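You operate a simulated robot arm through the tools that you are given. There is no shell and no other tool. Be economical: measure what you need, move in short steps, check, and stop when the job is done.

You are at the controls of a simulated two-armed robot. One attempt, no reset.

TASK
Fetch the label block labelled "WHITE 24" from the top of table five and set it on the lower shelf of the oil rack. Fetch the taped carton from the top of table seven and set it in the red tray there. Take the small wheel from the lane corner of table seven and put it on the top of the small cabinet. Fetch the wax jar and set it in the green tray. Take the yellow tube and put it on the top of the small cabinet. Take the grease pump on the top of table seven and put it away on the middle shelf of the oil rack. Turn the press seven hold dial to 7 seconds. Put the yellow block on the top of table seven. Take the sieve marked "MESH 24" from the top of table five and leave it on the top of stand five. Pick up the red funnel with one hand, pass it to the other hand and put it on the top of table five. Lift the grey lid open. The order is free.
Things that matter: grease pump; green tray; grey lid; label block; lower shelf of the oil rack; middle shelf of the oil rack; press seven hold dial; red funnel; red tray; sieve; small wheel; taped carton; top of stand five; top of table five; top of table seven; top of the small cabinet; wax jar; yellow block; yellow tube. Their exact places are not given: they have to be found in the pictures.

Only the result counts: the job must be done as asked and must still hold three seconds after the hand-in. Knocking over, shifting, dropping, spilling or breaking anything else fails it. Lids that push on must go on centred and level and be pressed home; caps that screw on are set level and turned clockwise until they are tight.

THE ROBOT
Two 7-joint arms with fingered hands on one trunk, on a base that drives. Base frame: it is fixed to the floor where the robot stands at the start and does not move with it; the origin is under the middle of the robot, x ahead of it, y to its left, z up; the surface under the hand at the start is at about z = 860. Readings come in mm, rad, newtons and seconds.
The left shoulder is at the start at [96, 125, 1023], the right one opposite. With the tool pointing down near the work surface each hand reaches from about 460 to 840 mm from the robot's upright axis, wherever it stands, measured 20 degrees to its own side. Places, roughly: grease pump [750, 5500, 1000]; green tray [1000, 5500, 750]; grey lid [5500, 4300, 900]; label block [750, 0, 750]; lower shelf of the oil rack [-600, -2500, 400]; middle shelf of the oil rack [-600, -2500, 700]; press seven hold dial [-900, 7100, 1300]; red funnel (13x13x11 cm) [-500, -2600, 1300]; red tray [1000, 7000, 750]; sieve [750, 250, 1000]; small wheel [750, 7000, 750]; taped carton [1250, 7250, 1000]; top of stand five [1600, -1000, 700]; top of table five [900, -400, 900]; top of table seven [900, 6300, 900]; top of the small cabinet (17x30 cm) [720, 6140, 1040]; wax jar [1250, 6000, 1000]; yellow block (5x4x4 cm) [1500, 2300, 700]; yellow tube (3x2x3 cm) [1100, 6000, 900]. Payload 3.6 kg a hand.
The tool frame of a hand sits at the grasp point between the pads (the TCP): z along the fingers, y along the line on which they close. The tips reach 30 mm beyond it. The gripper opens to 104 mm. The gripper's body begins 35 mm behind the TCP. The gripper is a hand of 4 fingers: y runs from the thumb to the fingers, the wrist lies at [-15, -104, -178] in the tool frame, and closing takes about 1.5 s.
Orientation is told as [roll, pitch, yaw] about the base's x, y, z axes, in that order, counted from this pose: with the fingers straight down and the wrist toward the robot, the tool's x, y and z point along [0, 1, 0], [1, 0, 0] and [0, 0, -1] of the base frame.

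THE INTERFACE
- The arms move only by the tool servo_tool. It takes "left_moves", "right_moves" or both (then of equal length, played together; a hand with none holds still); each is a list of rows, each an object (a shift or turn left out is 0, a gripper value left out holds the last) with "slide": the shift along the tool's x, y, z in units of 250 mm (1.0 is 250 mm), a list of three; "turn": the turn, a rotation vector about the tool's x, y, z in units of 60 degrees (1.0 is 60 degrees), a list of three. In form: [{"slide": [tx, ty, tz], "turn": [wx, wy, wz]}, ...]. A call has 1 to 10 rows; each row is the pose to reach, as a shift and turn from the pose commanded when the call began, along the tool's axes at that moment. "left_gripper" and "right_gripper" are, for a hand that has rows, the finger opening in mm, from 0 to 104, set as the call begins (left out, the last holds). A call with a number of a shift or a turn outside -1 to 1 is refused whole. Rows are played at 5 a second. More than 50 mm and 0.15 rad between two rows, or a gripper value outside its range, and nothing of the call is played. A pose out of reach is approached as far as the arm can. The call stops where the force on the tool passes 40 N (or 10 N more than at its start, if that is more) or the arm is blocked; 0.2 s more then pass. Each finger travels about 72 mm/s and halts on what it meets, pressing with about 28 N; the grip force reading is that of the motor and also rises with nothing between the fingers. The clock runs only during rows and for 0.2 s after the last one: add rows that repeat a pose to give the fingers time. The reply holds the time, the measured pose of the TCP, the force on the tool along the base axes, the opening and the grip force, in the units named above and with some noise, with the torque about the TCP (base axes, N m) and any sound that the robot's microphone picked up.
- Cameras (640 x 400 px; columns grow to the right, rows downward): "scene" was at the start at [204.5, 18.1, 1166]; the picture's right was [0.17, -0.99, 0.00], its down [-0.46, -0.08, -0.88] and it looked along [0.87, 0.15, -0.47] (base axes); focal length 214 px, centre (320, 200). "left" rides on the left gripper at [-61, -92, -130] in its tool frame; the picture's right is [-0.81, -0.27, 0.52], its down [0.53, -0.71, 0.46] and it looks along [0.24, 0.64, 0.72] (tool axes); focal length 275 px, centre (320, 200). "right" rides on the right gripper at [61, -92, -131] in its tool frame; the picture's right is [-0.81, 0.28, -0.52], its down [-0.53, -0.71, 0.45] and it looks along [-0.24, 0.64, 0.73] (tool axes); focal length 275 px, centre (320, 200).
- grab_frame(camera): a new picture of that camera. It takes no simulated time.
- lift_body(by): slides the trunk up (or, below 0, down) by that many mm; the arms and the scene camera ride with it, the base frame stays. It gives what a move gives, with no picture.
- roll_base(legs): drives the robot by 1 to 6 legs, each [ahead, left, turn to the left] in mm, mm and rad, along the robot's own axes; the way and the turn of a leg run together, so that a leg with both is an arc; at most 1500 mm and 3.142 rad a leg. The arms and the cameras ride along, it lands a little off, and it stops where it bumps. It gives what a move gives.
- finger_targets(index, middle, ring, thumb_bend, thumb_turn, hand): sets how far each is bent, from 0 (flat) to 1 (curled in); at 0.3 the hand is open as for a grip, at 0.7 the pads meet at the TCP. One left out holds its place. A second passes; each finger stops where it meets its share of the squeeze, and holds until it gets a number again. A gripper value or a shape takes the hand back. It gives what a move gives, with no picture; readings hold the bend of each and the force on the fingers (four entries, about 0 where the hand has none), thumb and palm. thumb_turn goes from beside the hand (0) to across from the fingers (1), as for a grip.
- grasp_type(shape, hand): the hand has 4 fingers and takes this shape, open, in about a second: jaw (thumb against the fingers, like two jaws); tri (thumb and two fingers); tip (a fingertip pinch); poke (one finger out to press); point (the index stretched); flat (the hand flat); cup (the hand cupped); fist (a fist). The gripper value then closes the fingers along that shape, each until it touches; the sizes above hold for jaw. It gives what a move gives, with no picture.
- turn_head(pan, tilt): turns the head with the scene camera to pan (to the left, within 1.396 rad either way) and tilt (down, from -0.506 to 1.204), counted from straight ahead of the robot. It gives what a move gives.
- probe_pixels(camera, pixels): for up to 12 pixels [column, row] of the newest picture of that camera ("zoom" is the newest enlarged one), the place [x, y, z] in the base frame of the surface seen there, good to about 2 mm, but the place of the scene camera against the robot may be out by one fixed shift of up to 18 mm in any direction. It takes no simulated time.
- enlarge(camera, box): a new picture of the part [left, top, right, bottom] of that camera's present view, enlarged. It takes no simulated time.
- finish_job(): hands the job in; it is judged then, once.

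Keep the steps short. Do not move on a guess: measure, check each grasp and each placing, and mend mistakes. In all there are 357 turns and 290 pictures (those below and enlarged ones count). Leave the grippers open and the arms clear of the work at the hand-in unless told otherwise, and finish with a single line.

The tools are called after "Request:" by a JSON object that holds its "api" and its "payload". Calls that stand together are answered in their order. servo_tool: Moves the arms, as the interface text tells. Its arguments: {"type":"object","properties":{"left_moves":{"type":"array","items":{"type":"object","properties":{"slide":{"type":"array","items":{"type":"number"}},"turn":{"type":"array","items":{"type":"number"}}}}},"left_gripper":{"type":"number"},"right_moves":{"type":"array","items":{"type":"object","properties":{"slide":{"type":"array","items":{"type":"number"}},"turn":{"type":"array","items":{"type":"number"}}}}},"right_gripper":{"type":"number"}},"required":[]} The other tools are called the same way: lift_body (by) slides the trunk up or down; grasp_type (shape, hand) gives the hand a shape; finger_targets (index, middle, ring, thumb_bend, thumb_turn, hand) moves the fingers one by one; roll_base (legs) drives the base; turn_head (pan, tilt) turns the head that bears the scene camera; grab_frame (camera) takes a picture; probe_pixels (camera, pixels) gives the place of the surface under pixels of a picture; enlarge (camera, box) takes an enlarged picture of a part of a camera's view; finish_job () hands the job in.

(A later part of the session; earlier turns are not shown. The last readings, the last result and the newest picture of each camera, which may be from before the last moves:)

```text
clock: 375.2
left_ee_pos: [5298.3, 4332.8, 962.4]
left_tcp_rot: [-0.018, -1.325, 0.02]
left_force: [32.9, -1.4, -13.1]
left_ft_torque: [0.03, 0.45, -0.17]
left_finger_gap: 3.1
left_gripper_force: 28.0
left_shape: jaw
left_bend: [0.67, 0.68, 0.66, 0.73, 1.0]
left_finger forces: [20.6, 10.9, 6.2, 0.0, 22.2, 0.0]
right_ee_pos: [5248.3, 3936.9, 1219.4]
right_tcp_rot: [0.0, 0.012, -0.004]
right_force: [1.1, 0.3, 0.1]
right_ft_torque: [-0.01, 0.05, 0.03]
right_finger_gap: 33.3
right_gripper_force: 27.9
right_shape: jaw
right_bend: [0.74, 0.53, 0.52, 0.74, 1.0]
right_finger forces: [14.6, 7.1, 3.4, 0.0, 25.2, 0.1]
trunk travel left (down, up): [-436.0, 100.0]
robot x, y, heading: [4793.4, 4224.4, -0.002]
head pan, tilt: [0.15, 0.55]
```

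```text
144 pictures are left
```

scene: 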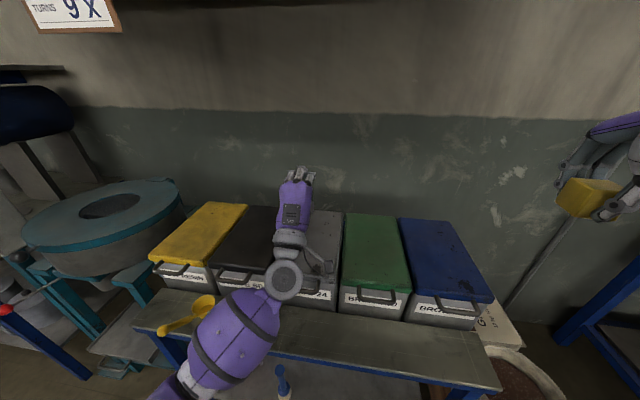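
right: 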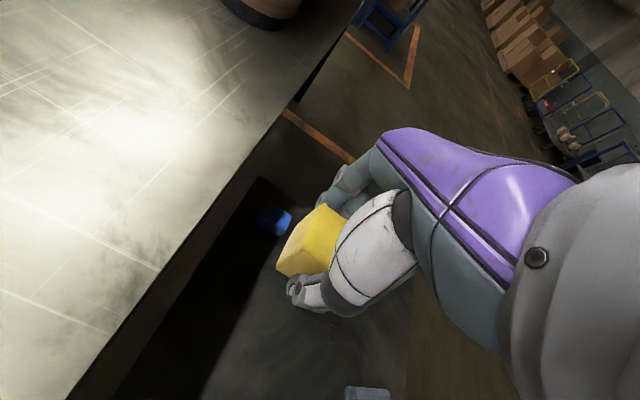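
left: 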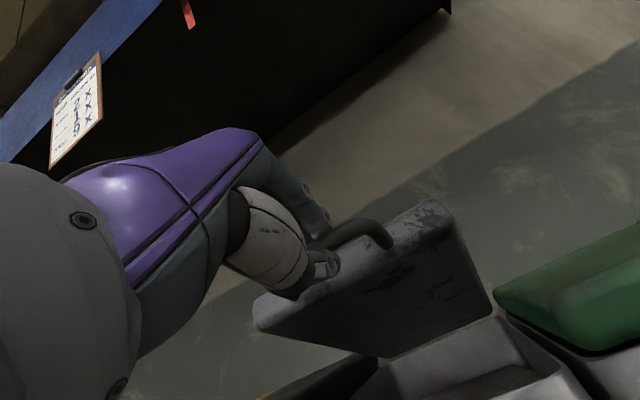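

Firm grip now, but the pull (+33 N in x) shows the hinge is nearer than I assumed. Probe the raised lid to find the hinge.

Request:
{"api": "probe_pixels", "payload": {"camera": "left", "pixels": [[430, 205], [445, 225], [490, 308], [470, 280], [385, 355], [260, 325], [420, 300], [495, 318], [375, 235]]}}

Request:
{"api": "enlarge", "payload": {"camera": "scene", "box": [240, 170, 380, 290]}}

```text
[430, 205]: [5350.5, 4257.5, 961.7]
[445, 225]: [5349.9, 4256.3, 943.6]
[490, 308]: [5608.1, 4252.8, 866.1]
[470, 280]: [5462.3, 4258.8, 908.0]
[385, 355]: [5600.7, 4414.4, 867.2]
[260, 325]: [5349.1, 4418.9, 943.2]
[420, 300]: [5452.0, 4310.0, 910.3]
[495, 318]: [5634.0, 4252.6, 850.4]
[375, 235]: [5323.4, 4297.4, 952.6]
```

```text
3.33 times, centred on (310, 230) of scene
```

zoom: 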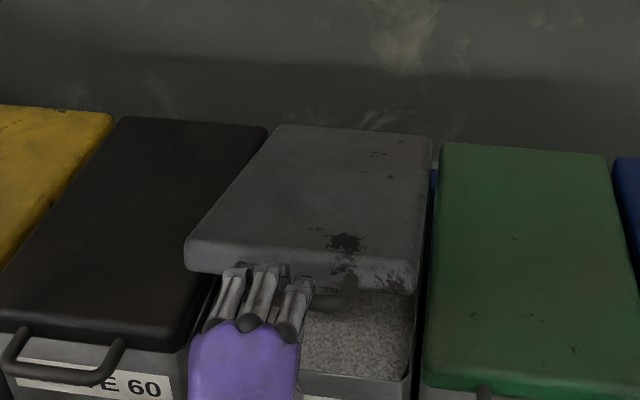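

Request:
{"api": "servo_tool", "payload": {"left_moves": [{"slide": [0, 0.004, 0.012]}, {"slide": [0, 0.008, 0.024]}, {"slide": [0, 0.008, 0.024]}]}}

```text
clock: 376.0
left_ee_pos: [5301.1, 4332.8, 966.0]
left_tcp_rot: [-0.021, -1.333, 0.021]
left_force: [13.3, -1.5, -7.3]
left_ft_torque: [0.1, 0.2, -0.11]
left_finger_gap: 4.2
left_gripper_force: 27.6
left_shape: jaw
left_bend: [0.67, 0.69, 0.66, 0.74, 1.0]
left_finger forces: [16.6, 7.4, 5.1, 0.1, 20.7, 0.1]
right_ee_pos: [5245.2, 3938.0, 1218.8]
right_tcp_rot: [-0.002, 0.007, -0.004]
right_force: [0.5, 0.2, -0.8]
right_ft_torque: [0.03, 0.0, -0.01]
right_finger_gap: 33.5
right_gripper_force: 27.9
right_shape: jaw
right_bend: [0.74, 0.53, 0.52, 0.74, 1.0]
right_finger forces: [14.6, 7.2, 3.4, 0.1, 25.2, 0.0]
trunk travel left (down, up): [-436.0, 100.0]
robot x, y, heading: [4790.8, 4224.8, 0.0]
head pan, tilt: [0.15, 0.55]
```

The force fell to 13 N, so the arc centre is lower than assumed. Continue with a corrected arc, 20° more.

Request:
{"api": "servo_tool", "payload": {"left_moves": [{"slide": [0, 0.064, 0.016], "turn": [-0.042, 0, 0]}, {"slide": [0, 0.127, 0.028], "turn": [-0.083, 0, 0]}, {"slide": [0, 0.19, 0.04], "turn": [-0.125, 0, 0]}, {"slide": [0, 0.25, 0.056], "turn": [-0.167, 0, 0]}, {"slide": [0, 0.31, 0.074], "turn": [-0.208, 0, 0]}, {"slide": [0, 0.37, 0.094], "turn": [-0.25, 0, 0]}, {"slide": [0, 0.428, 0.118], "turn": [-0.292, 0, 0]}, {"slide": [0, 0.486, 0.143], "turn": [-0.333, 0, 0]}, {"slide": [0, 0.486, 0.143], "turn": [-0.333, 0, 0]}]}}

Request:
{"api": "grab_frame", "payload": {"camera": "left"}}

```text
clock: 378.0
left_ee_pos: [5367.6, 4334.3, 1072.0]
left_tcp_rot: [-3.115, -1.467, 3.114]
left_force: [17.5, -5.3, -16.6]
left_ft_torque: [0.09, 0.36, -0.11]
left_finger_gap: 4.4
left_gripper_force: 28.0
left_shape: jaw
left_bend: [0.71, 0.71, 0.7, 0.75, 1.0]
left_finger forces: [14.0, 5.5, 4.0, 0.0, 26.1, 0.1]
right_ee_pos: [5247.8, 3937.4, 1219.2]
right_tcp_rot: [0.003, 0.011, -0.003]
right_force: [0.0, 0.0, 0.2]
right_ft_torque: [-0.03, 0.02, -0.01]
right_finger_gap: 33.6
right_gripper_force: 28.4
right_shape: jaw
right_bend: [0.74, 0.53, 0.52, 0.74, 1.0]
right_finger forces: [14.6, 7.1, 3.3, 0.0, 25.2, 0.0]
trunk travel left (down, up): [-436.0, 100.0]
robot x, y, heading: [4791.4, 4223.9, -0.001]
head pan, tilt: [0.15, 0.55]
```

```text
142 pictures are left
```

left: 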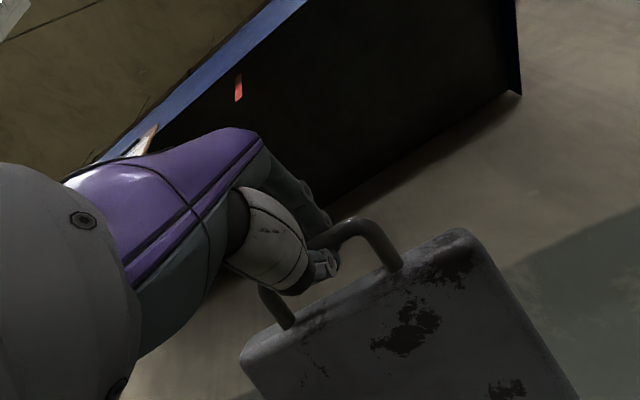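

Grip holds, lid about 37°. Continue 30° more on the arc.

Request:
{"api": "servo_tool", "payload": {"left_moves": [{"slide": [0, 0.072, 0.101], "turn": [-0.083, 0, 0]}, {"slide": [0, 0.147, 0.198], "turn": [-0.167, 0, 0]}, {"slide": [0, 0.214, 0.301], "turn": [-0.25, 0, 0]}, {"slide": [0, 0.271, 0.41], "turn": [-0.333, 0, 0]}, {"slide": [0, 0.319, 0.523], "turn": [-0.417, 0, 0]}, {"slide": [0, 0.356, 0.64], "turn": [-0.5, 0, 0]}, {"slide": [0, 0.356, 0.64], "turn": [-0.5, 0, 0]}]}}

Request:
{"api": "grab_frame", "payload": {"camera": "scene"}}

```text
clock: 379.4
left_ee_pos: [5500.1, 4329.7, 1174.3]
left_tcp_rot: [-3.095, -0.985, 3.082]
left_force: [9.7, 4.2, -22.7]
left_ft_torque: [-0.04, 0.03, -0.02]
left_finger_gap: 5.6
left_gripper_force: 27.7
left_shape: jaw
left_bend: [0.72, 0.71, 0.7, 0.74, 1.0]
left_finger forces: [0.1, 0.0, 0.0, 0.0, 20.7, 0.0]
left hand out of reach, approached as far as the arm can: row 6
right_ee_pos: [5247.1, 3938.1, 1219.9]
right_tcp_rot: [0.001, 0.009, -0.003]
right_force: [0.0, 0.5, 0.1]
right_ft_torque: [-0.01, 0.02, -0.01]
right_finger_gap: 33.8
right_gripper_force: 28.4
right_shape: jaw
right_bend: [0.74, 0.53, 0.52, 0.74, 1.0]
right_finger forces: [14.8, 7.1, 3.4, 0.0, 25.2, 0.1]
trunk travel left (down, up): [-436.0, 100.0]
robot x, y, heading: [4793.1, 4228.2, -0.004]
head pan, tilt: [0.15, 0.55]
stopped in row 6 (left hand): the force on the tool passed its limit at 44 N (the readings are from after the stop); the commanded pose is now the measured one
```

```text
141 pictures are left
```

scene: 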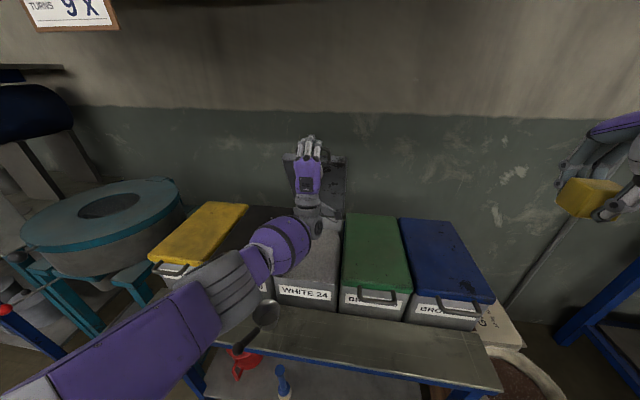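

The lid is up about 62°, resting on the hand. Raise the trunk 25 mm and drive forward 80 mm to push it on.

Request:
{"api": "lift_body", "payload": {"by": 25}}

Request:
{"api": "roll_base", "payload": {"legs": [[80, 0, 0]]}}

Request:
{"api": "grab_frame", "payload": {"camera": "scene"}}

```text
clock: 379.8
left_ee_pos: [5500.8, 4329.4, 1176.3]
left_tcp_rot: [-3.101, -1.0, 3.091]
left_force: [10.4, 3.2, -27.0]
left_ft_torque: [-0.04, 0.04, 0.01]
left_finger_gap: 6.5
left_gripper_force: 28.2
left_shape: jaw
left_bend: [0.72, 0.72, 0.7, 0.74, 1.0]
left_finger forces: [0.0, 0.0, 0.0, 0.1, 24.4, 0.0]
right_ee_pos: [5246.7, 3937.2, 1228.3]
right_tcp_rot: [0.0, 0.006, -0.003]
right_force: [-0.7, 0.4, -0.2]
right_ft_torque: [-0.02, -0.06, -0.02]
right_finger_gap: 33.5
right_gripper_force: 28.4
right_shape: jaw
right_bend: [0.74, 0.53, 0.52, 0.74, 1.0]
right_finger forces: [14.7, 7.0, 3.5, 0.0, 25.2, 0.0]
trunk travel left (down, up): [-443.0, 93.0]
robot x, y, heading: [4795.8, 4223.2, 0.002]
head pan, tilt: [0.15, 0.55]
stopped: the force on the tool passed its limit at 45 N (the readings are from after the stop); the commanded pose is now the measured one
```

```text
clock: 381.4
left_ee_pos: [5570.6, 4329.6, 1192.8]
left_tcp_rot: [-3.086, -0.962, 3.073]
left_force: [-10.1, 4.7, 16.6]
left_ft_torque: [0.01, 2.32, -0.19]
left_finger_gap: 0.0
left_gripper_force: 28.4
left_shape: jaw
left_bend: [0.72, 0.71, 0.7, 0.75, 1.0]
left_finger forces: [4.5, 0.0, 0.3, 0.1, 135.4, 0.0]
right_ee_pos: [5318.6, 3938.9, 1230.0]
right_tcp_rot: [-0.001, 0.003, -0.003]
right_force: [-0.6, -0.6, -0.8]
right_ft_torque: [-0.01, -0.01, -0.03]
right_finger_gap: 33.4
right_gripper_force: 28.6
right_shape: jaw
right_bend: [0.74, 0.53, 0.52, 0.74, 1.0]
right_finger forces: [14.6, 7.2, 3.5, 0.0, 25.4, 0.0]
trunk travel left (down, up): [-443.0, 93.0]
robot x, y, heading: [4874.5, 4228.3, 0.003]
head pan, tilt: [0.15, 0.55]
stopped in leg 1: the force on the tool passed its limit at 42 N (the readings are from after the stop); the commanded pose is now the measured one
```

```text
140 pictures are left
```

scene: 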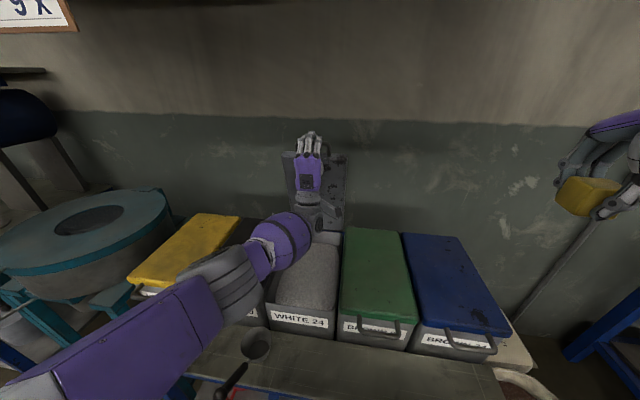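

The thumb is squeezed in the handle loop because the lid turned further than the hand. Rotate the hand along 15°.

Request:
{"api": "servo_tool", "payload": {"left_moves": [{"turn": [-0.08, 0, 0]}, {"turn": [-0.16, 0, 0]}, {"turn": [-0.25, 0, 0]}, {"turn": [-0.25, 0, 0]}]}}

Request:
{"api": "grab_frame", "payload": {"camera": "left"}}

```text
clock: 382.5
left_ee_pos: [5538.8, 4330.8, 1193.4]
left_tcp_rot: [-3.108, -0.774, 3.107]
left_force: [3.9, -2.1, -30.2]
left_ft_torque: [-0.16, 1.65, -0.11]
left_finger_gap: 5.3
left_gripper_force: 28.2
left_shape: jaw
left_bend: [0.73, 0.72, 0.7, 0.61, 1.0]
left_finger forces: [0.0, 0.1, 0.0, 0.1, 88.1, 0.0]
left hand out of reach, approached as far as the arm can: row 1, 2, 3, 4
right_ee_pos: [5322.7, 3938.8, 1227.8]
right_tcp_rot: [0.0, 0.004, -0.003]
right_force: [-0.1, 0.9, 0.0]
right_ft_torque: [0.02, -0.03, 0.02]
right_finger_gap: 33.6
right_gripper_force: 27.9
right_shape: jaw
right_bend: [0.74, 0.53, 0.52, 0.74, 1.0]
right_finger forces: [14.5, 7.1, 3.6, 0.0, 25.2, 0.1]
trunk travel left (down, up): [-443.0, 93.0]
robot x, y, heading: [4874.6, 4227.5, 0.001]
head pan, tilt: [0.15, 0.55]
stopped in row 4 (left hand): the force on the tool passed its limit at 41 N (the readings are from after the stop); the commanded pose is now the measured one
```

```text
139 pictures are left
```

left: 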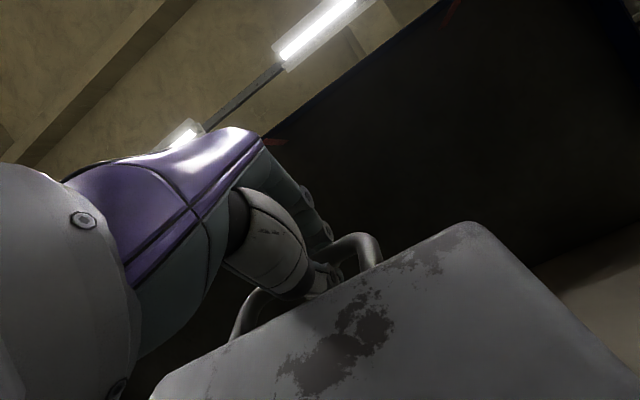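

Open the grip (the lid then rests against the thumb side), and push forward with small arm moves.

Request:
{"api": "servo_tool", "payload": {"left_moves": [{"slide": [0, 0, 0]}, {"slide": [0, 0, 0]}, {"slide": [0, 0, 0]}, {"slide": [0, 0, 0]}], "left_gripper": 60}}

Request:
{"api": "grab_frame", "payload": {"camera": "left"}}

```text
clock: 383.5
left_ee_pos: [5535.4, 4331.6, 1202.6]
left_tcp_rot: [-3.104, -0.753, 3.1]
left_force: [-2.4, 0.2, 6.3]
left_ft_torque: [0.0, 0.02, 0.0]
left_finger_gap: 57.8
left_gripper_force: 0.1
left_shape: jaw
left_bend: [0.74, 0.42, 0.38, 0.67, 1.0]
left_finger forces: [0.0, 0.0, 0.0, 0.0, 6.9, 0.0]
right_ee_pos: [5320.1, 3938.3, 1230.2]
right_tcp_rot: [-0.001, 0.003, -0.005]
right_force: [-0.4, 0.0, 0.5]
right_ft_torque: [0.01, 0.01, 0.02]
right_finger_gap: 33.6
right_gripper_force: 28.3
right_shape: jaw
right_bend: [0.74, 0.53, 0.52, 0.74, 1.0]
right_finger forces: [14.7, 7.0, 3.5, 0.1, 25.3, 0.0]
trunk travel left (down, up): [-443.0, 93.0]
robot x, y, heading: [4870.1, 4225.9, 0.001]
head pan, tilt: [0.15, 0.55]
```

```text
138 pictures are left
```

left: 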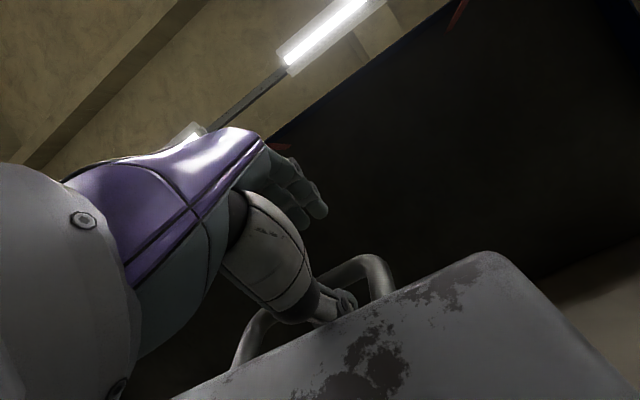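

The lid rests lightly on the thumb. Push by driving the base forward 60 mm.

Request:
{"api": "roll_base", "payload": {"legs": [[60, 0, 0]]}}

Request:
{"api": "grab_frame", "payload": {"camera": "left"}}

```text
clock: 384.5
left_ee_pos: [5585.4, 4331.5, 1213.1]
left_tcp_rot: [-3.098, -0.731, 3.093]
left_force: [-5.4, 1.7, 19.4]
left_ft_torque: [0.03, 0.62, 0.01]
left_finger_gap: 69.1
left_gripper_force: 0.0
left_shape: jaw
left_bend: [0.74, 0.42, 0.38, 0.56, 1.0]
left_finger forces: [0.0, 0.0, 0.1, 0.1, 65.0, 0.0]
right_ee_pos: [5372.8, 3937.7, 1229.8]
right_tcp_rot: [0.0, 0.001, -0.002]
right_force: [-0.1, -0.2, 0.0]
right_ft_torque: [-0.04, 0.02, -0.01]
right_finger_gap: 33.6
right_gripper_force: 28.6
right_shape: jaw
right_bend: [0.74, 0.53, 0.52, 0.74, 1.0]
right_finger forces: [14.7, 7.2, 3.5, 0.0, 25.3, 0.0]
trunk travel left (down, up): [-443.0, 93.0]
robot x, y, heading: [4923.0, 4224.4, 0.008]
head pan, tilt: [0.15, 0.55]
stopped in leg 1: the force on the tool passed its limit at 46 N (the readings are from after the stop); the commanded pose is now the measured one
```

```text
137 pictures are left
```

left: 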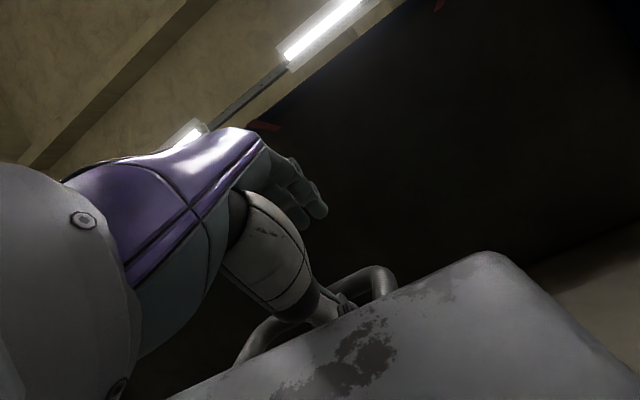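

Request:
{"api": "enlarge", "payload": {"camera": "scene", "box": [220, 90, 420, 310]}}

Request:
{"api": "enlarge", "payload": {"camera": "right", "box": [0, 0, 360, 300]}}

```text
1.82 times, centred on (320, 200) of scene
```

zoom: 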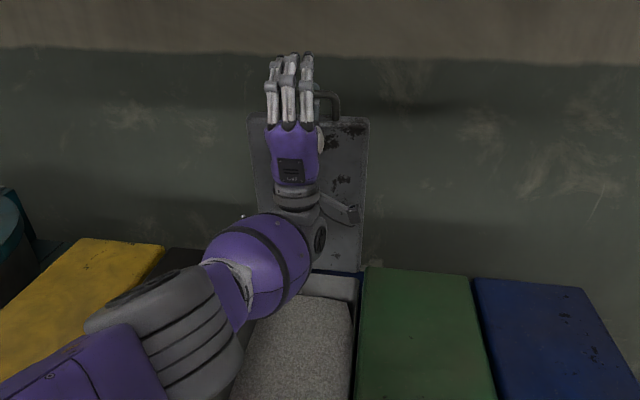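

```text
1.33 times, centred on (180, 150) of right
```

zoom: 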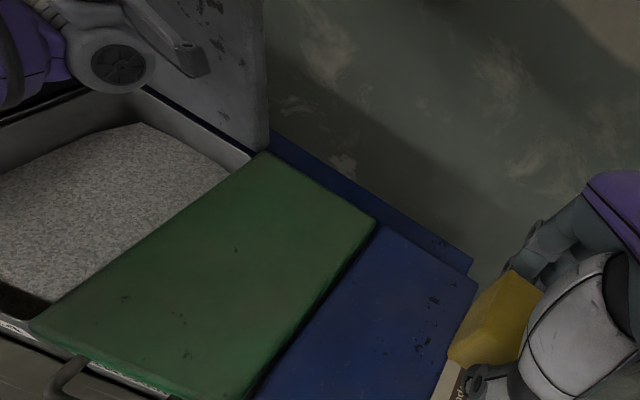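

The lid is nearly vertical. Measure its tilt along the right edge.

Request:
{"api": "probe_pixels", "payload": {"camera": "zoom", "pixels": [[255, 10], [258, 70], [260, 130], [220, 60], [330, 60]]}}

Request:
{"api": "probe_pixels", "payload": {"camera": "left", "pixels": [[480, 260], [520, 300], [400, 320], [560, 330], [380, 285]]}}

```text
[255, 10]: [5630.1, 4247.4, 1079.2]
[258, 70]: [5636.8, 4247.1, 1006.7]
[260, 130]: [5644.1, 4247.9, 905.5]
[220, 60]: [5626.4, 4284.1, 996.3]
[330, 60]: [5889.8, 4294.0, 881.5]
```

```text
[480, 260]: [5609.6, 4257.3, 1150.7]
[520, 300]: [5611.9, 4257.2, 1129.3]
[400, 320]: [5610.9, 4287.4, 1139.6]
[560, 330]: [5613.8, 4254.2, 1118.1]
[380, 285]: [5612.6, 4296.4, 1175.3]
```

The lid stands at about 84°. Relieve the thumb by raising 12 mm, then push 45 mm more.

Request:
{"api": "lift_body", "payload": {"by": 12}}

Request:
{"api": "roll_base", "payload": {"legs": [[45, 0, 0]]}}

Request:
{"api": "grab_frame", "payload": {"camera": "left"}}

Request:
{"api": "probe_pixels", "payload": {"camera": "left", "pixels": [[480, 270], [520, 310], [560, 340], [600, 370]]}}

```text
clock: 385.1
left_ee_pos: [5584.7, 4332.9, 1226.7]
left_tcp_rot: [-3.103, -0.736, 3.099]
left_force: [2.5, 0.3, -26.2]
left_ft_torque: [0.04, 0.74, -0.01]
left_finger_gap: 66.5
left_gripper_force: 0.0
left_shape: jaw
left_bend: [0.74, 0.42, 0.38, 0.57, 0.99]
left_finger forces: [0.0, 0.0, 0.0, 0.0, 22.0, 0.0]
right_ee_pos: [5376.0, 3938.8, 1240.4]
right_tcp_rot: [0.0, 0.006, -0.002]
right_force: [-0.1, 0.2, 0.1]
right_ft_torque: [0.01, -0.01, -0.02]
right_finger_gap: 33.3
right_gripper_force: 27.5
right_shape: jaw
right_bend: [0.74, 0.53, 0.52, 0.74, 1.0]
right_finger forces: [14.8, 7.2, 3.5, 0.0, 25.2, 0.0]
trunk travel left (down, up): [-455.0, 81.0]
robot x, y, heading: [4921.3, 4227.1, 0.002]
head pan, tilt: [0.15, 0.55]
```

```text
clock: 386.0
left_ee_pos: [5629.4, 4331.3, 1228.3]
left_tcp_rot: [-3.102, -0.727, 3.096]
left_force: [-2.4, -0.7, -22.7]
left_ft_torque: [0.06, 1.52, -0.05]
left_finger_gap: 69.9
left_gripper_force: 0.1
left_shape: jaw
left_bend: [0.74, 0.42, 0.38, 0.49, 0.99]
left_finger forces: [0.0, 0.0, 0.0, 0.0, 60.1, 0.0]
right_ee_pos: [5419.8, 3938.2, 1240.7]
right_tcp_rot: [0.0, 0.005, -0.002]
right_force: [0.6, 0.5, -0.2]
right_ft_torque: [0.04, 0.04, -0.02]
right_finger_gap: 33.6
right_gripper_force: 28.0
right_shape: jaw
right_bend: [0.74, 0.53, 0.52, 0.74, 1.0]
right_finger forces: [14.6, 7.2, 3.5, 0.0, 25.4, 0.1]
trunk travel left (down, up): [-455.0, 81.0]
robot x, y, heading: [4967.5, 4221.3, -0.001]
head pan, tilt: [0.15, 0.55]
```

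```text
134 pictures are left
```

left: 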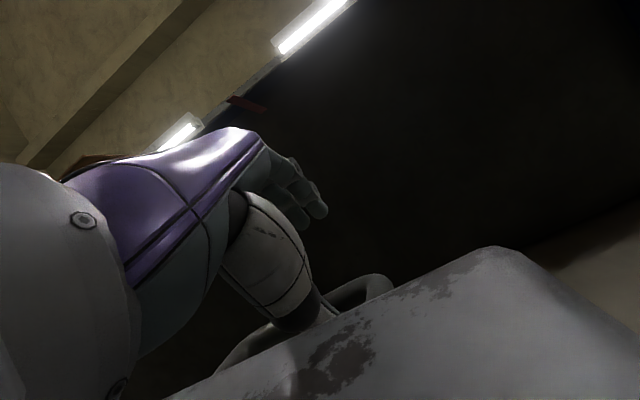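

```text
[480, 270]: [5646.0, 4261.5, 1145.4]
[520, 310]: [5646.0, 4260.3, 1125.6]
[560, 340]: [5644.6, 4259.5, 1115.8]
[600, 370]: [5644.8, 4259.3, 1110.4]
```

About 90° now, and the base hasn't bumped. Push 40 mm more.

Request:
{"api": "lift_body", "payload": {"by": 4}}

Request:
{"api": "roll_base", "payload": {"legs": [[45, 0, 0]]}}

Request:
{"api": "grab_frame", "payload": {"camera": "left"}}

Request:
{"api": "probe_pixels", "payload": {"camera": "left", "pixels": [[480, 270], [520, 310], [560, 340], [600, 370]]}}

```text
clock: 386.5
left_ee_pos: [5628.0, 4331.4, 1229.1]
left_tcp_rot: [-3.103, -0.739, 3.096]
left_force: [-2.8, -0.1, -32.6]
left_ft_torque: [0.14, 1.38, -0.06]
left_finger_gap: 69.9
left_gripper_force: 0.0
left_shape: jaw
left_bend: [0.74, 0.42, 0.38, 0.5, 0.99]
left_finger forces: [0.0, 0.0, 0.0, 0.1, 41.4, 0.0]
right_ee_pos: [5420.5, 3938.7, 1244.2]
right_tcp_rot: [0.0, 0.005, -0.001]
right_force: [-0.1, 0.2, -0.3]
right_ft_torque: [0.03, 0.03, -0.03]
right_finger_gap: 33.7
right_gripper_force: 28.0
right_shape: jaw
right_bend: [0.74, 0.53, 0.52, 0.74, 1.0]
right_finger forces: [14.7, 7.2, 3.5, 0.0, 25.3, 0.0]
trunk travel left (down, up): [-459.0, 77.0]
robot x, y, heading: [4968.6, 4227.2, 0.001]
head pan, tilt: [0.15, 0.55]
```

```text
clock: 387.3
left_ee_pos: [5635.7, 4332.4, 1230.1]
left_tcp_rot: [-3.103, -0.74, 3.098]
left_force: [-2.4, 2.1, 6.3]
left_ft_torque: [0.01, 1.06, -0.06]
left_finger_gap: 70.0
left_gripper_force: 0.1
left_shape: jaw
left_bend: [0.74, 0.41, 0.38, 0.49, 1.0]
left_finger forces: [0.0, 0.0, 0.1, 0.1, 87.6, 0.0]
right_ee_pos: [5427.8, 3938.7, 1245.6]
right_tcp_rot: [0.0, 0.002, -0.001]
right_force: [0.2, -0.6, -1.2]
right_ft_torque: [-0.01, 0.02, 0.0]
right_finger_gap: 33.5
right_gripper_force: 28.3
right_shape: jaw
right_bend: [0.74, 0.53, 0.52, 0.74, 1.0]
right_finger forces: [14.7, 7.2, 3.4, 0.0, 25.3, 0.0]
trunk travel left (down, up): [-459.0, 77.0]
robot x, y, heading: [4981.6, 4225.4, -0.002]
head pan, tilt: [0.15, 0.55]
stopped in leg 1: the force on the tool passed its limit at 44 N (the readings are from after the stop); the commanded pose is now the measured one
```

```text
133 pictures are left
```

left: 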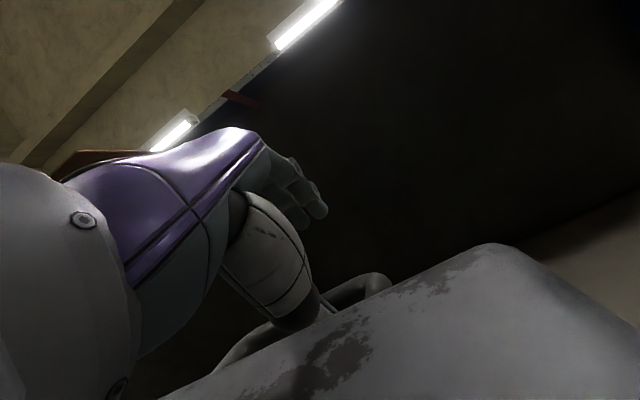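

```text
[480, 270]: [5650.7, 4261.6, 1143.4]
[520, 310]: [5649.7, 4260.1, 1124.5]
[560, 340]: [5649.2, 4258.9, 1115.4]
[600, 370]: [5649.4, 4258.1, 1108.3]
```

The lid is just past vertical. Withdraw the thumb from the handle loop along the hand's axis, slowly.

Request:
{"api": "servo_tool", "payload": {"left_moves": [{"slide": [0, 0.0, -0.04]}, {"slide": [0, 0.0, -0.1]}, {"slide": [0, 0.0, -0.2]}, {"slide": [0, 0.0, -0.2]}]}}

Request:
{"api": "grab_frame", "payload": {"camera": "left"}}

Request:
{"api": "probe_pixels", "payload": {"camera": "left", "pixels": [[480, 270], [520, 310], [560, 340], [450, 330], [600, 370]]}}

```text
clock: 387.8
left_ee_pos: [5626.6, 4332.1, 1227.0]
left_tcp_rot: [-3.103, -0.718, 3.103]
left_force: [-4.2, 2.8, 31.0]
left_ft_torque: [0.0, 1.13, -0.06]
left_finger_gap: 71.5
left_gripper_force: 0.1
left_shape: jaw
left_bend: [0.74, 0.41, 0.38, 0.44, 1.0]
left_finger forces: [0.0, 0.0, 0.0, 0.0, 122.9, 0.0]
left hand out of reach, approached as far as the arm can: row 2
right_ee_pos: [5423.8, 3938.1, 1247.5]
right_tcp_rot: [0.0, 0.002, -0.001]
right_force: [0.4, -0.7, -0.7]
right_ft_torque: [0.0, 0.03, 0.0]
right_finger_gap: 33.8
right_gripper_force: 28.3
right_shape: jaw
right_bend: [0.74, 0.53, 0.52, 0.74, 1.0]
right_finger forces: [14.7, 7.2, 3.5, 0.0, 25.4, 0.0]
trunk travel left (down, up): [-459.0, 77.0]
robot x, y, heading: [4975.7, 4226.9, 0.002]
head pan, tilt: [0.15, 0.55]
stopped in row 2 (left hand): the force on the tool passed its limit at 46 N (the readings are from after the stop); the commanded pose is now the measured one
```

```text
132 pictures are left
```

left: 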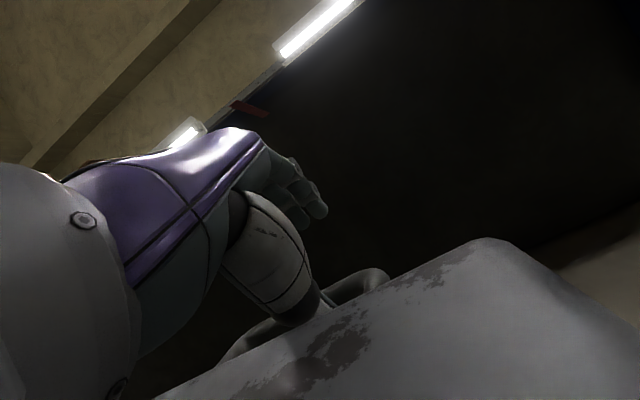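

```text
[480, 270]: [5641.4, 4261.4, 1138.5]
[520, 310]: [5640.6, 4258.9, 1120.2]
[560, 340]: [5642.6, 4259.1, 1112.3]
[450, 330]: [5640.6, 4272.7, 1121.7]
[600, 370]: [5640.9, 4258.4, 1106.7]
```

The thumb lies over the lid's edge inside the loop. Use it: raise 8 mm and push further past vertical.

Request:
{"api": "lift_body", "payload": {"by": 8}}

Request:
{"api": "roll_base", "payload": {"legs": [[40, 0, 0]]}}

Request:
{"api": "lift_body", "payload": {"by": 4}}

Request:
{"api": "roll_base", "payload": {"legs": [[30, 0, 0]]}}

Request:
{"api": "grab_frame", "payload": {"camera": "left"}}

Request:
{"api": "probe_pixels", "payload": {"camera": "left", "pixels": [[480, 270], [520, 310], [560, 340], [450, 330], [600, 370]]}}

```text
clock: 388.4
left_ee_pos: [5626.4, 4331.9, 1228.6]
left_tcp_rot: [-3.103, -0.731, 3.104]
left_force: [-1.6, 1.6, 6.8]
left_ft_torque: [0.12, 0.8, -0.05]
left_finger_gap: 70.0
left_gripper_force: 0.1
left_shape: jaw
left_bend: [0.74, 0.41, 0.38, 0.49, 1.0]
left_finger forces: [0.0, 0.0, 0.0, 0.0, 73.4, 0.0]
right_ee_pos: [5426.4, 3938.6, 1253.8]
right_tcp_rot: [0.0, 0.002, -0.003]
right_force: [-1.3, -0.3, -0.3]
right_ft_torque: [-0.02, -0.03, 0.01]
right_finger_gap: 33.6
right_gripper_force: 28.5
right_shape: jaw
right_bend: [0.74, 0.53, 0.52, 0.74, 1.0]
right_finger forces: [14.8, 7.2, 3.5, 0.1, 25.2, 0.0]
trunk travel left (down, up): [-467.0, 69.0]
robot x, y, heading: [4976.0, 4225.3, 0.01]
head pan, tilt: [0.15, 0.55]
```

```text
clock: 389.3
left_ee_pos: [5667.1, 4331.1, 1227.7]
left_tcp_rot: [-3.104, -0.731, 3.104]
left_force: [-5.7, 1.3, -8.8]
left_ft_torque: [0.05, 2.33, -0.06]
left_finger_gap: 72.4
left_gripper_force: 0.0
left_shape: jaw
left_bend: [0.74, 0.41, 0.38, 0.38, 0.99]
left_finger forces: [0.0, 0.0, 0.1, 0.0, 107.1, 0.1]
right_ee_pos: [5467.9, 3937.7, 1253.4]
right_tcp_rot: [0.0, 0.003, -0.002]
right_force: [0.5, 0.7, -0.7]
right_ft_torque: [-0.01, 0.06, 0.0]
right_finger_gap: 33.6
right_gripper_force: 28.3
right_shape: jaw
right_bend: [0.74, 0.53, 0.52, 0.74, 1.0]
right_finger forces: [14.7, 7.2, 3.5, 0.0, 25.3, 0.0]
trunk travel left (down, up): [-467.0, 69.0]
robot x, y, heading: [5019.3, 4226.0, -0.0]
head pan, tilt: [0.15, 0.55]
```

```text
clock: 389.8
left_ee_pos: [5669.1, 4332.0, 1228.4]
left_tcp_rot: [-3.107, -0.743, 3.104]
left_force: [-8.1, 0.1, -32.0]
left_ft_torque: [0.04, 2.4, -0.09]
left_finger_gap: 72.1
left_gripper_force: 0.1
left_shape: jaw
left_bend: [0.74, 0.41, 0.38, 0.4, 0.99]
left_finger forces: [0.0, 0.1, 0.1, 0.0, 82.9, 0.0]
right_ee_pos: [5468.8, 3939.1, 1256.0]
right_tcp_rot: [0.001, 0.004, -0.002]
right_force: [-0.3, -0.1, 0.3]
right_ft_torque: [-0.01, 0.03, 0.0]
right_finger_gap: 33.6
right_gripper_force: 27.6
right_shape: jaw
right_bend: [0.74, 0.53, 0.52, 0.74, 1.0]
right_finger forces: [14.8, 7.3, 3.5, 0.0, 25.4, 0.0]
trunk travel left (down, up): [-471.0, 65.0]
robot x, y, heading: [5016.8, 4225.4, -0.001]
head pan, tilt: [0.15, 0.55]
```

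```text
clock: 390.6
left_ee_pos: [5671.8, 4331.5, 1227.7]
left_tcp_rot: [-3.107, -0.745, 3.103]
left_force: [-4.1, 1.7, 4.0]
left_ft_torque: [0.03, 1.72, -0.02]
left_finger_gap: 71.9
left_gripper_force: 0.0
left_shape: jaw
left_bend: [0.74, 0.41, 0.38, 0.4, 1.0]
left_finger forces: [0.0, 0.0, 0.0, 0.1, 119.2, 0.0]
right_ee_pos: [5473.2, 3938.6, 1257.7]
right_tcp_rot: [0.002, 0.001, -0.002]
right_force: [0.1, -0.3, -1.2]
right_ft_torque: [-0.01, 0.02, -0.01]
right_finger_gap: 33.7
right_gripper_force: 28.4
right_shape: jaw
right_bend: [0.74, 0.53, 0.52, 0.74, 1.0]
right_finger forces: [14.7, 7.2, 3.5, 0.0, 25.2, 0.0]
trunk travel left (down, up): [-471.0, 65.0]
robot x, y, heading: [5025.4, 4226.2, -0.001]
head pan, tilt: [0.15, 0.55]
stopped in leg 1: the force on the tool passed its limit at 45 N (the readings are from after the stop); the commanded pose is now the measured one
```

```text
131 pictures are left
```

left: 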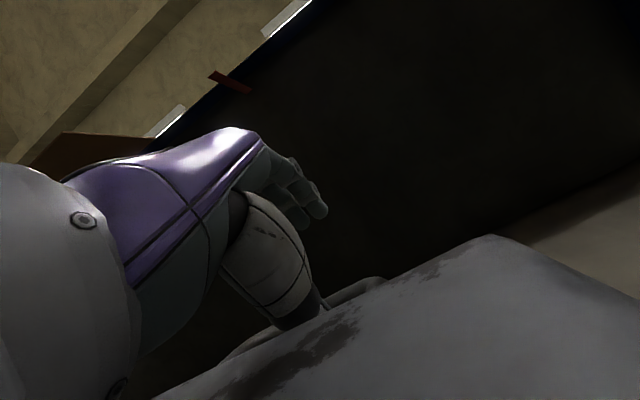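

```text
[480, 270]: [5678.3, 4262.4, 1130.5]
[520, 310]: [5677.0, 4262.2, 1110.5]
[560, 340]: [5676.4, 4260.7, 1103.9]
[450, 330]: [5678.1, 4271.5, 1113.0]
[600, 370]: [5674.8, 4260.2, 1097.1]
```

The lid is at about 96°. Withdraw the thumb along its own direction (back and slightly down).

Request:
{"api": "servo_tool", "payload": {"left_moves": [{"slide": [0, 0.012, -0.028]}, {"slide": [0, 0.035, -0.08]}, {"slide": [0, 0.06, -0.14]}, {"slide": [0, 0.092, -0.217]}, {"slide": [0, 0.13, -0.32]}, {"slide": [0, 0.13, -0.32]}]}}

Request:
{"api": "grab_frame", "payload": {"camera": "scene"}}

```text
clock: 391.3
left_ee_pos: [5646.2, 4332.2, 1228.8]
left_tcp_rot: [-3.097, -0.722, 3.097]
left_force: [-4.0, 0.6, 31.6]
left_ft_torque: [-0.16, 1.27, -0.08]
left_finger_gap: 72.1
left_gripper_force: 0.0
left_shape: jaw
left_bend: [0.74, 0.41, 0.38, 0.42, 1.0]
left_finger forces: [0.1, 0.0, 0.0, 0.1, 138.0, 0.0]
right_ee_pos: [5470.9, 3937.8, 1259.6]
right_tcp_rot: [0.001, 0.0, -0.002]
right_force: [1.0, -0.1, 0.7]
right_ft_torque: [0.03, -0.03, 0.0]
right_finger_gap: 33.6
right_gripper_force: 28.0
right_shape: jaw
right_bend: [0.74, 0.53, 0.52, 0.74, 1.0]
right_finger forces: [14.7, 7.2, 3.5, 0.1, 25.3, 0.1]
trunk travel left (down, up): [-471.0, 65.0]
robot x, y, heading: [5022.4, 4227.6, 0.003]
head pan, tilt: [0.15, 0.55]
stopped in row 3 (left hand): the force on the tool passed its limit at 45 N (the readings are from after the stop); the commanded pose is now the measured one
```

```text
130 pictures are left
```

scene: 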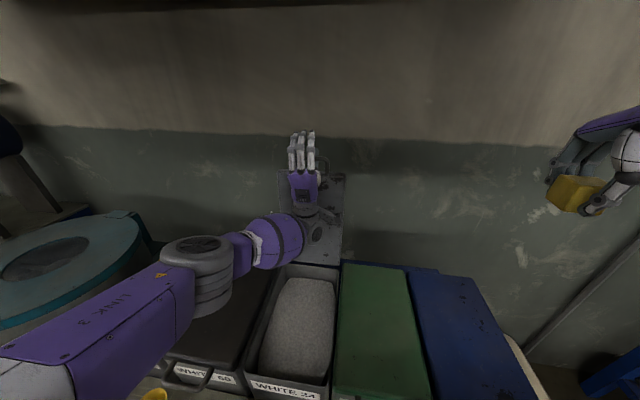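

The thumb is still trying to close against the bar. Relax it first.

Request:
{"api": "finger_targets", "payload": {"hand": "left", "index": 0.1, "middle": 0.1, "ring": 0.1, "thumb_bend": 0.4}}

Request:
{"api": "grab_frame", "payload": {"camera": "left"}}

Request:
{"api": "probe_pixels", "payload": {"camera": "left", "pixels": [[480, 270], [520, 310], [560, 340], [330, 300], [350, 290], [310, 290]]}}

```text
clock: 392.3
left_ee_pos: [5647.0, 4332.1, 1221.1]
left_tcp_rot: [-3.101, -0.731, 3.1]
left_force: [-2.1, 1.6, 16.2]
left_ft_torque: [0.0, 0.7, -0.08]
left_finger_gap: 125.9
left_gripper_force: 33.2
left_shape: fingers
left_bend: [0.1, 0.1, 0.1, 0.27, 1.0]
left_finger forces: [0.0, 0.1, 0.0, 0.0, 66.1, 0.0]
right_ee_pos: [5472.4, 3938.6, 1258.7]
right_tcp_rot: [-0.001, 0.0, -0.003]
right_force: [-0.1, -0.5, -0.4]
right_ft_torque: [-0.04, 0.02, 0.0]
right_finger_gap: 33.7
right_gripper_force: 28.3
right_shape: jaw
right_bend: [0.74, 0.53, 0.52, 0.74, 1.0]
right_finger forces: [14.6, 7.1, 3.5, 0.1, 25.3, 0.0]
trunk travel left (down, up): [-471.0, 65.0]
robot x, y, heading: [5025.2, 4224.8, 0.006]
head pan, tilt: [0.15, 0.55]
```

```text
129 pictures are left
```

left: 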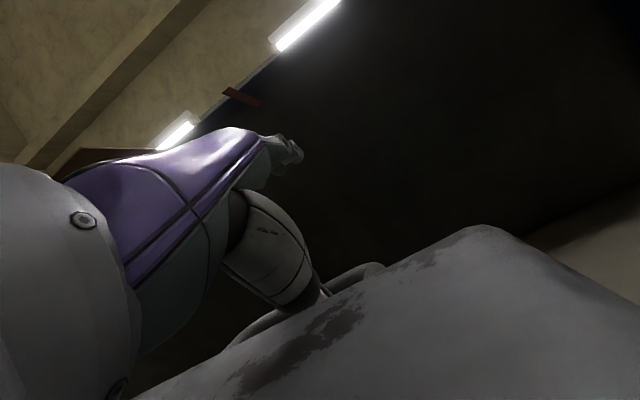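

```text
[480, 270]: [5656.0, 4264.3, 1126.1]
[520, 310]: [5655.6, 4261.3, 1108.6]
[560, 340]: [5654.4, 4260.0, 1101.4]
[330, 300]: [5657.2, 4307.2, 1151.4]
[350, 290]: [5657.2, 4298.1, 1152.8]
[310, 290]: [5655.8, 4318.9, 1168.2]
```

Request:
{"api": "servo_tool", "payload": {"left_moves": [{"slide": [0, 0.027, 0.03]}, {"slide": [0, 0.01, 0.05], "turn": [0.1, 0, 0]}, {"slide": [0, -0.01, 0.06], "turn": [0.2, 0, 0]}, {"slide": [0, -0.02, 0.06], "turn": [0.3, 0, 0]}, {"slide": [0, -0.02, 0.06], "turn": [0.3, 0, 0]}]}}

Request:
{"api": "grab_frame", "payload": {"camera": "left"}}

```text
clock: 393.5
left_ee_pos: [5662.8, 4331.6, 1230.6]
left_tcp_rot: [-3.08, -1.048, 3.075]
left_force: [-0.3, -0.6, -6.5]
left_ft_torque: [-0.06, 0.15, 0.0]
left_finger_gap: 125.0
left_gripper_force: 2.9
left_shape: fingers
left_bend: [0.1, 0.1, 0.1, 0.37, 0.99]
left_finger forces: [0.0, 0.1, 0.0, 0.1, 6.0, 0.0]
right_ee_pos: [5473.5, 3938.6, 1257.2]
right_tcp_rot: [0.0, 0.004, -0.002]
right_force: [-0.2, -0.2, 0.1]
right_ft_torque: [0.02, 0.02, -0.03]
right_finger_gap: 33.8
right_gripper_force: 27.8
right_shape: jaw
right_bend: [0.74, 0.53, 0.52, 0.74, 1.0]
right_finger forces: [14.7, 7.2, 3.5, 0.1, 25.3, 0.0]
trunk travel left (down, up): [-471.0, 65.0]
robot x, y, heading: [5026.3, 4225.5, 0.002]
head pan, tilt: [0.15, 0.55]
```

```text
128 pictures are left
```

left: 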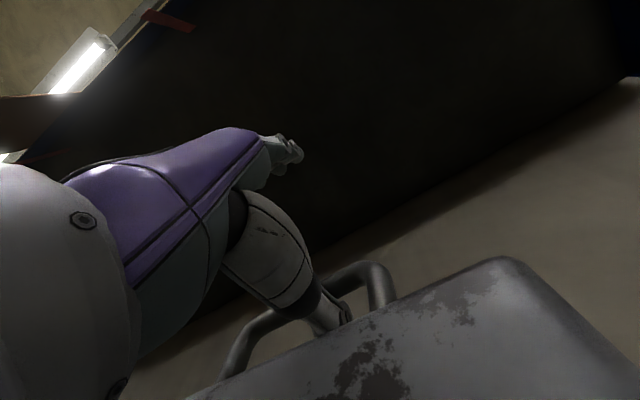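

Request:
{"api": "probe_pixels", "payload": {"camera": "left", "pixels": [[480, 300], [520, 330], [560, 370], [500, 270], [335, 315], [380, 290]]}}

Request:
{"api": "roll_base", "payload": {"legs": [[15, 0, 0]]}}

Request:
{"api": "grab_frame", "payload": {"camera": "left"}}

Request:
{"api": "probe_pixels", "payload": {"camera": "left", "pixels": [[480, 300], [520, 330], [560, 370], [500, 270], [335, 315], [380, 290]]}}

```text
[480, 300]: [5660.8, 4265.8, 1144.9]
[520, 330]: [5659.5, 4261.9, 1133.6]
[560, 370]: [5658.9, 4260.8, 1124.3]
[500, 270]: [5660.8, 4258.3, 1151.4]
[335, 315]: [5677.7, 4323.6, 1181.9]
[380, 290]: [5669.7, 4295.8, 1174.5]
```

```text
clock: 394.2
left_ee_pos: [5676.6, 4332.5, 1228.9]
left_tcp_rot: [-3.082, -1.049, 3.074]
left_force: [-1.1, -1.1, -8.8]
left_ft_torque: [-0.03, 0.21, -0.03]
left_finger_gap: 126.8
left_gripper_force: 3.7
left_shape: fingers
left_bend: [0.1, 0.1, 0.1, 0.36, 0.99]
left_finger forces: [0.0, 0.0, 0.0, 0.0, 8.3, 0.0]
right_ee_pos: [5487.5, 3940.0, 1258.4]
right_tcp_rot: [-0.001, 0.002, 0.0]
right_force: [0.7, -0.1, -0.7]
right_ft_torque: [-0.01, 0.02, 0.0]
right_finger_gap: 33.6
right_gripper_force: 27.9
right_shape: jaw
right_bend: [0.74, 0.53, 0.52, 0.74, 1.0]
right_finger forces: [14.6, 7.0, 3.6, 0.0, 25.2, 0.0]
trunk travel left (down, up): [-471.0, 65.0]
robot x, y, heading: [5037.9, 4225.0, 0.004]
head pan, tilt: [0.15, 0.55]
```

```text
127 pictures are left
```

left: 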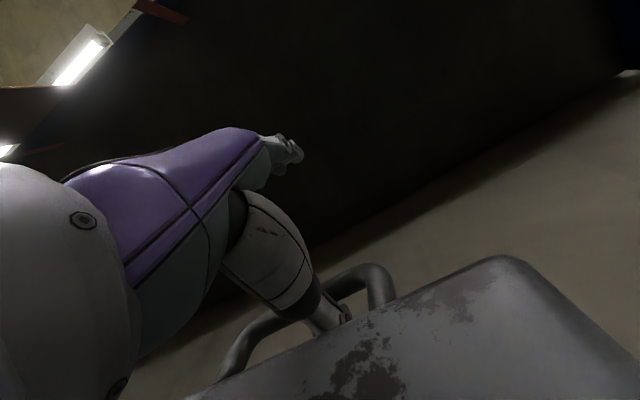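

```text
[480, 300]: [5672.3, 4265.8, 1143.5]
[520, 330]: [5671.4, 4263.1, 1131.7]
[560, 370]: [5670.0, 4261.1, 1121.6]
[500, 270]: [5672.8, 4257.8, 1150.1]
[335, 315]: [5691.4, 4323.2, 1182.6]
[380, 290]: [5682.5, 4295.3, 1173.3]
```

Now it moves easily. Push 30 mm further, then withdraw.

Request:
{"api": "roll_base", "payload": {"legs": [[30, 0, 0]]}}

Request:
{"api": "grab_frame", "payload": {"camera": "left"}}

Request:
{"api": "probe_pixels", "payload": {"camera": "left", "pixels": [[480, 300], [520, 330], [560, 370], [500, 275]]}}

```text
clock: 395.1
left_ee_pos: [5707.5, 4332.1, 1227.6]
left_tcp_rot: [-3.084, -1.051, 3.077]
left_force: [-3.1, -2.1, -15.6]
left_ft_torque: [-0.07, 0.36, -0.04]
left_finger_gap: 132.0
left_gripper_force: 7.1
left_shape: fingers
left_bend: [0.1, 0.1, 0.1, 0.34, 0.99]
left_finger forces: [0.1, 0.0, 0.1, 0.1, 14.7, 0.0]
right_ee_pos: [5516.8, 3938.9, 1257.5]
right_tcp_rot: [0.0, 0.002, -0.003]
right_force: [0.6, 0.0, -0.6]
right_ft_torque: [-0.02, 0.02, -0.01]
right_finger_gap: 33.7
right_gripper_force: 28.2
right_shape: jaw
right_bend: [0.74, 0.53, 0.52, 0.74, 1.0]
right_finger forces: [14.6, 7.1, 3.6, 0.0, 25.3, 0.0]
trunk travel left (down, up): [-471.0, 65.0]
robot x, y, heading: [5066.7, 4225.6, -0.002]
head pan, tilt: [0.15, 0.55]
```

```text
126 pictures are left
```

left: 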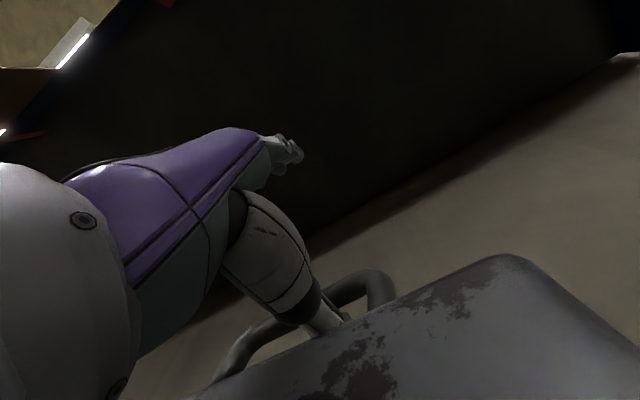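

```text
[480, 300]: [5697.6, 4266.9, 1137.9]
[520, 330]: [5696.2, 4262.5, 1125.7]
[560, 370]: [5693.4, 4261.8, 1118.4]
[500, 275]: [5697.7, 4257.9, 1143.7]
```

Lid at about 100°. Lower 6 mm to free the thumb and back out.

Request:
{"api": "lift_body", "payload": {"by": -7}}

Request:
{"api": "roll_base", "payload": {"legs": [[-90, 0, 0]]}}

Request:
{"api": "grab_frame", "payload": {"camera": "scene"}}

```text
clock: 395.6
left_ee_pos: [5705.8, 4331.9, 1220.6]
left_tcp_rot: [-3.084, -1.051, 3.079]
left_force: [-0.8, -1.6, -4.4]
left_ft_torque: [-0.04, 0.07, 0.0]
left_finger_gap: 121.8
left_gripper_force: 2.1
left_shape: fingers
left_bend: [0.1, 0.1, 0.1, 0.38, 1.0]
left_finger forces: [0.1, 0.1, 0.1, 0.0, 4.2, 0.1]
right_ee_pos: [5517.0, 3938.7, 1250.9]
right_tcp_rot: [0.0, 0.002, -0.003]
right_force: [0.1, -0.1, -0.3]
right_ft_torque: [-0.02, -0.01, 0.01]
right_finger_gap: 33.5
right_gripper_force: 28.4
right_shape: jaw
right_bend: [0.74, 0.53, 0.52, 0.74, 1.0]
right_finger forces: [14.7, 7.1, 3.5, 0.0, 25.3, 0.1]
trunk travel left (down, up): [-464.0, 72.0]
robot x, y, heading: [5067.4, 4227.9, 0.001]
head pan, tilt: [0.15, 0.55]
```

```text
clock: 396.7
left_ee_pos: [5616.8, 4334.4, 1221.7]
left_tcp_rot: [-3.082, -1.05, 3.079]
left_force: [-0.2, 0.2, -1.9]
left_ft_torque: [0.0, 0.04, 0.01]
left_finger_gap: 120.2
left_gripper_force: 1.1
left_shape: fingers
left_bend: [0.1, 0.1, 0.1, 0.39, 1.0]
left_finger forces: [0.0, 0.1, 0.0, 0.1, 1.6, 0.0]
right_ee_pos: [5427.4, 3939.4, 1251.2]
right_tcp_rot: [0.0, 0.002, 0.001]
right_force: [0.1, -0.8, -0.1]
right_ft_torque: [0.0, -0.02, 0.02]
right_finger_gap: 33.9
right_gripper_force: 28.0
right_shape: jaw
right_bend: [0.74, 0.53, 0.52, 0.74, 1.0]
right_finger forces: [14.8, 7.2, 3.4, 0.0, 25.3, 0.0]
trunk travel left (down, up): [-464.0, 72.0]
robot x, y, heading: [4980.5, 4223.2, 0.001]
head pan, tilt: [0.15, 0.55]
```

```text
125 pictures are left
```

scene: 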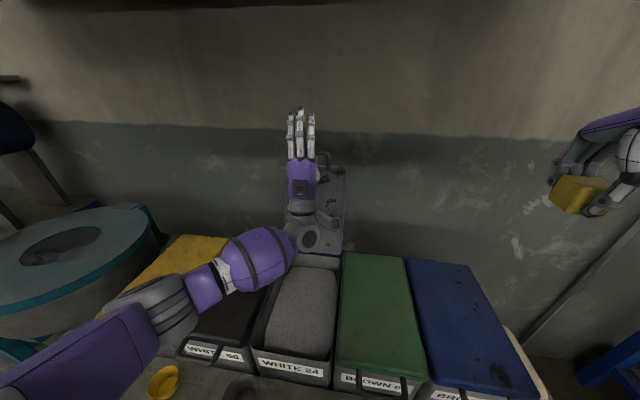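

Request:
{"api": "grab_frame", "payload": {"camera": "left"}}

Request:
{"api": "probe_pixels", "payload": {"camera": "left", "pixels": [[480, 300], [520, 330], [560, 370], [500, 275], [335, 315]]}}

```text
124 pictures are left
```

left: 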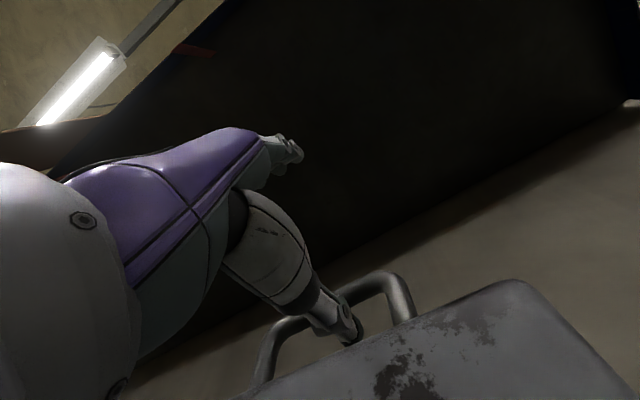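

```text
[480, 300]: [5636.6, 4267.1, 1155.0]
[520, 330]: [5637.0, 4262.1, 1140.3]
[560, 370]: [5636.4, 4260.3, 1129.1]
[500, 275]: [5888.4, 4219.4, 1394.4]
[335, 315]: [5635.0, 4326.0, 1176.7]
```

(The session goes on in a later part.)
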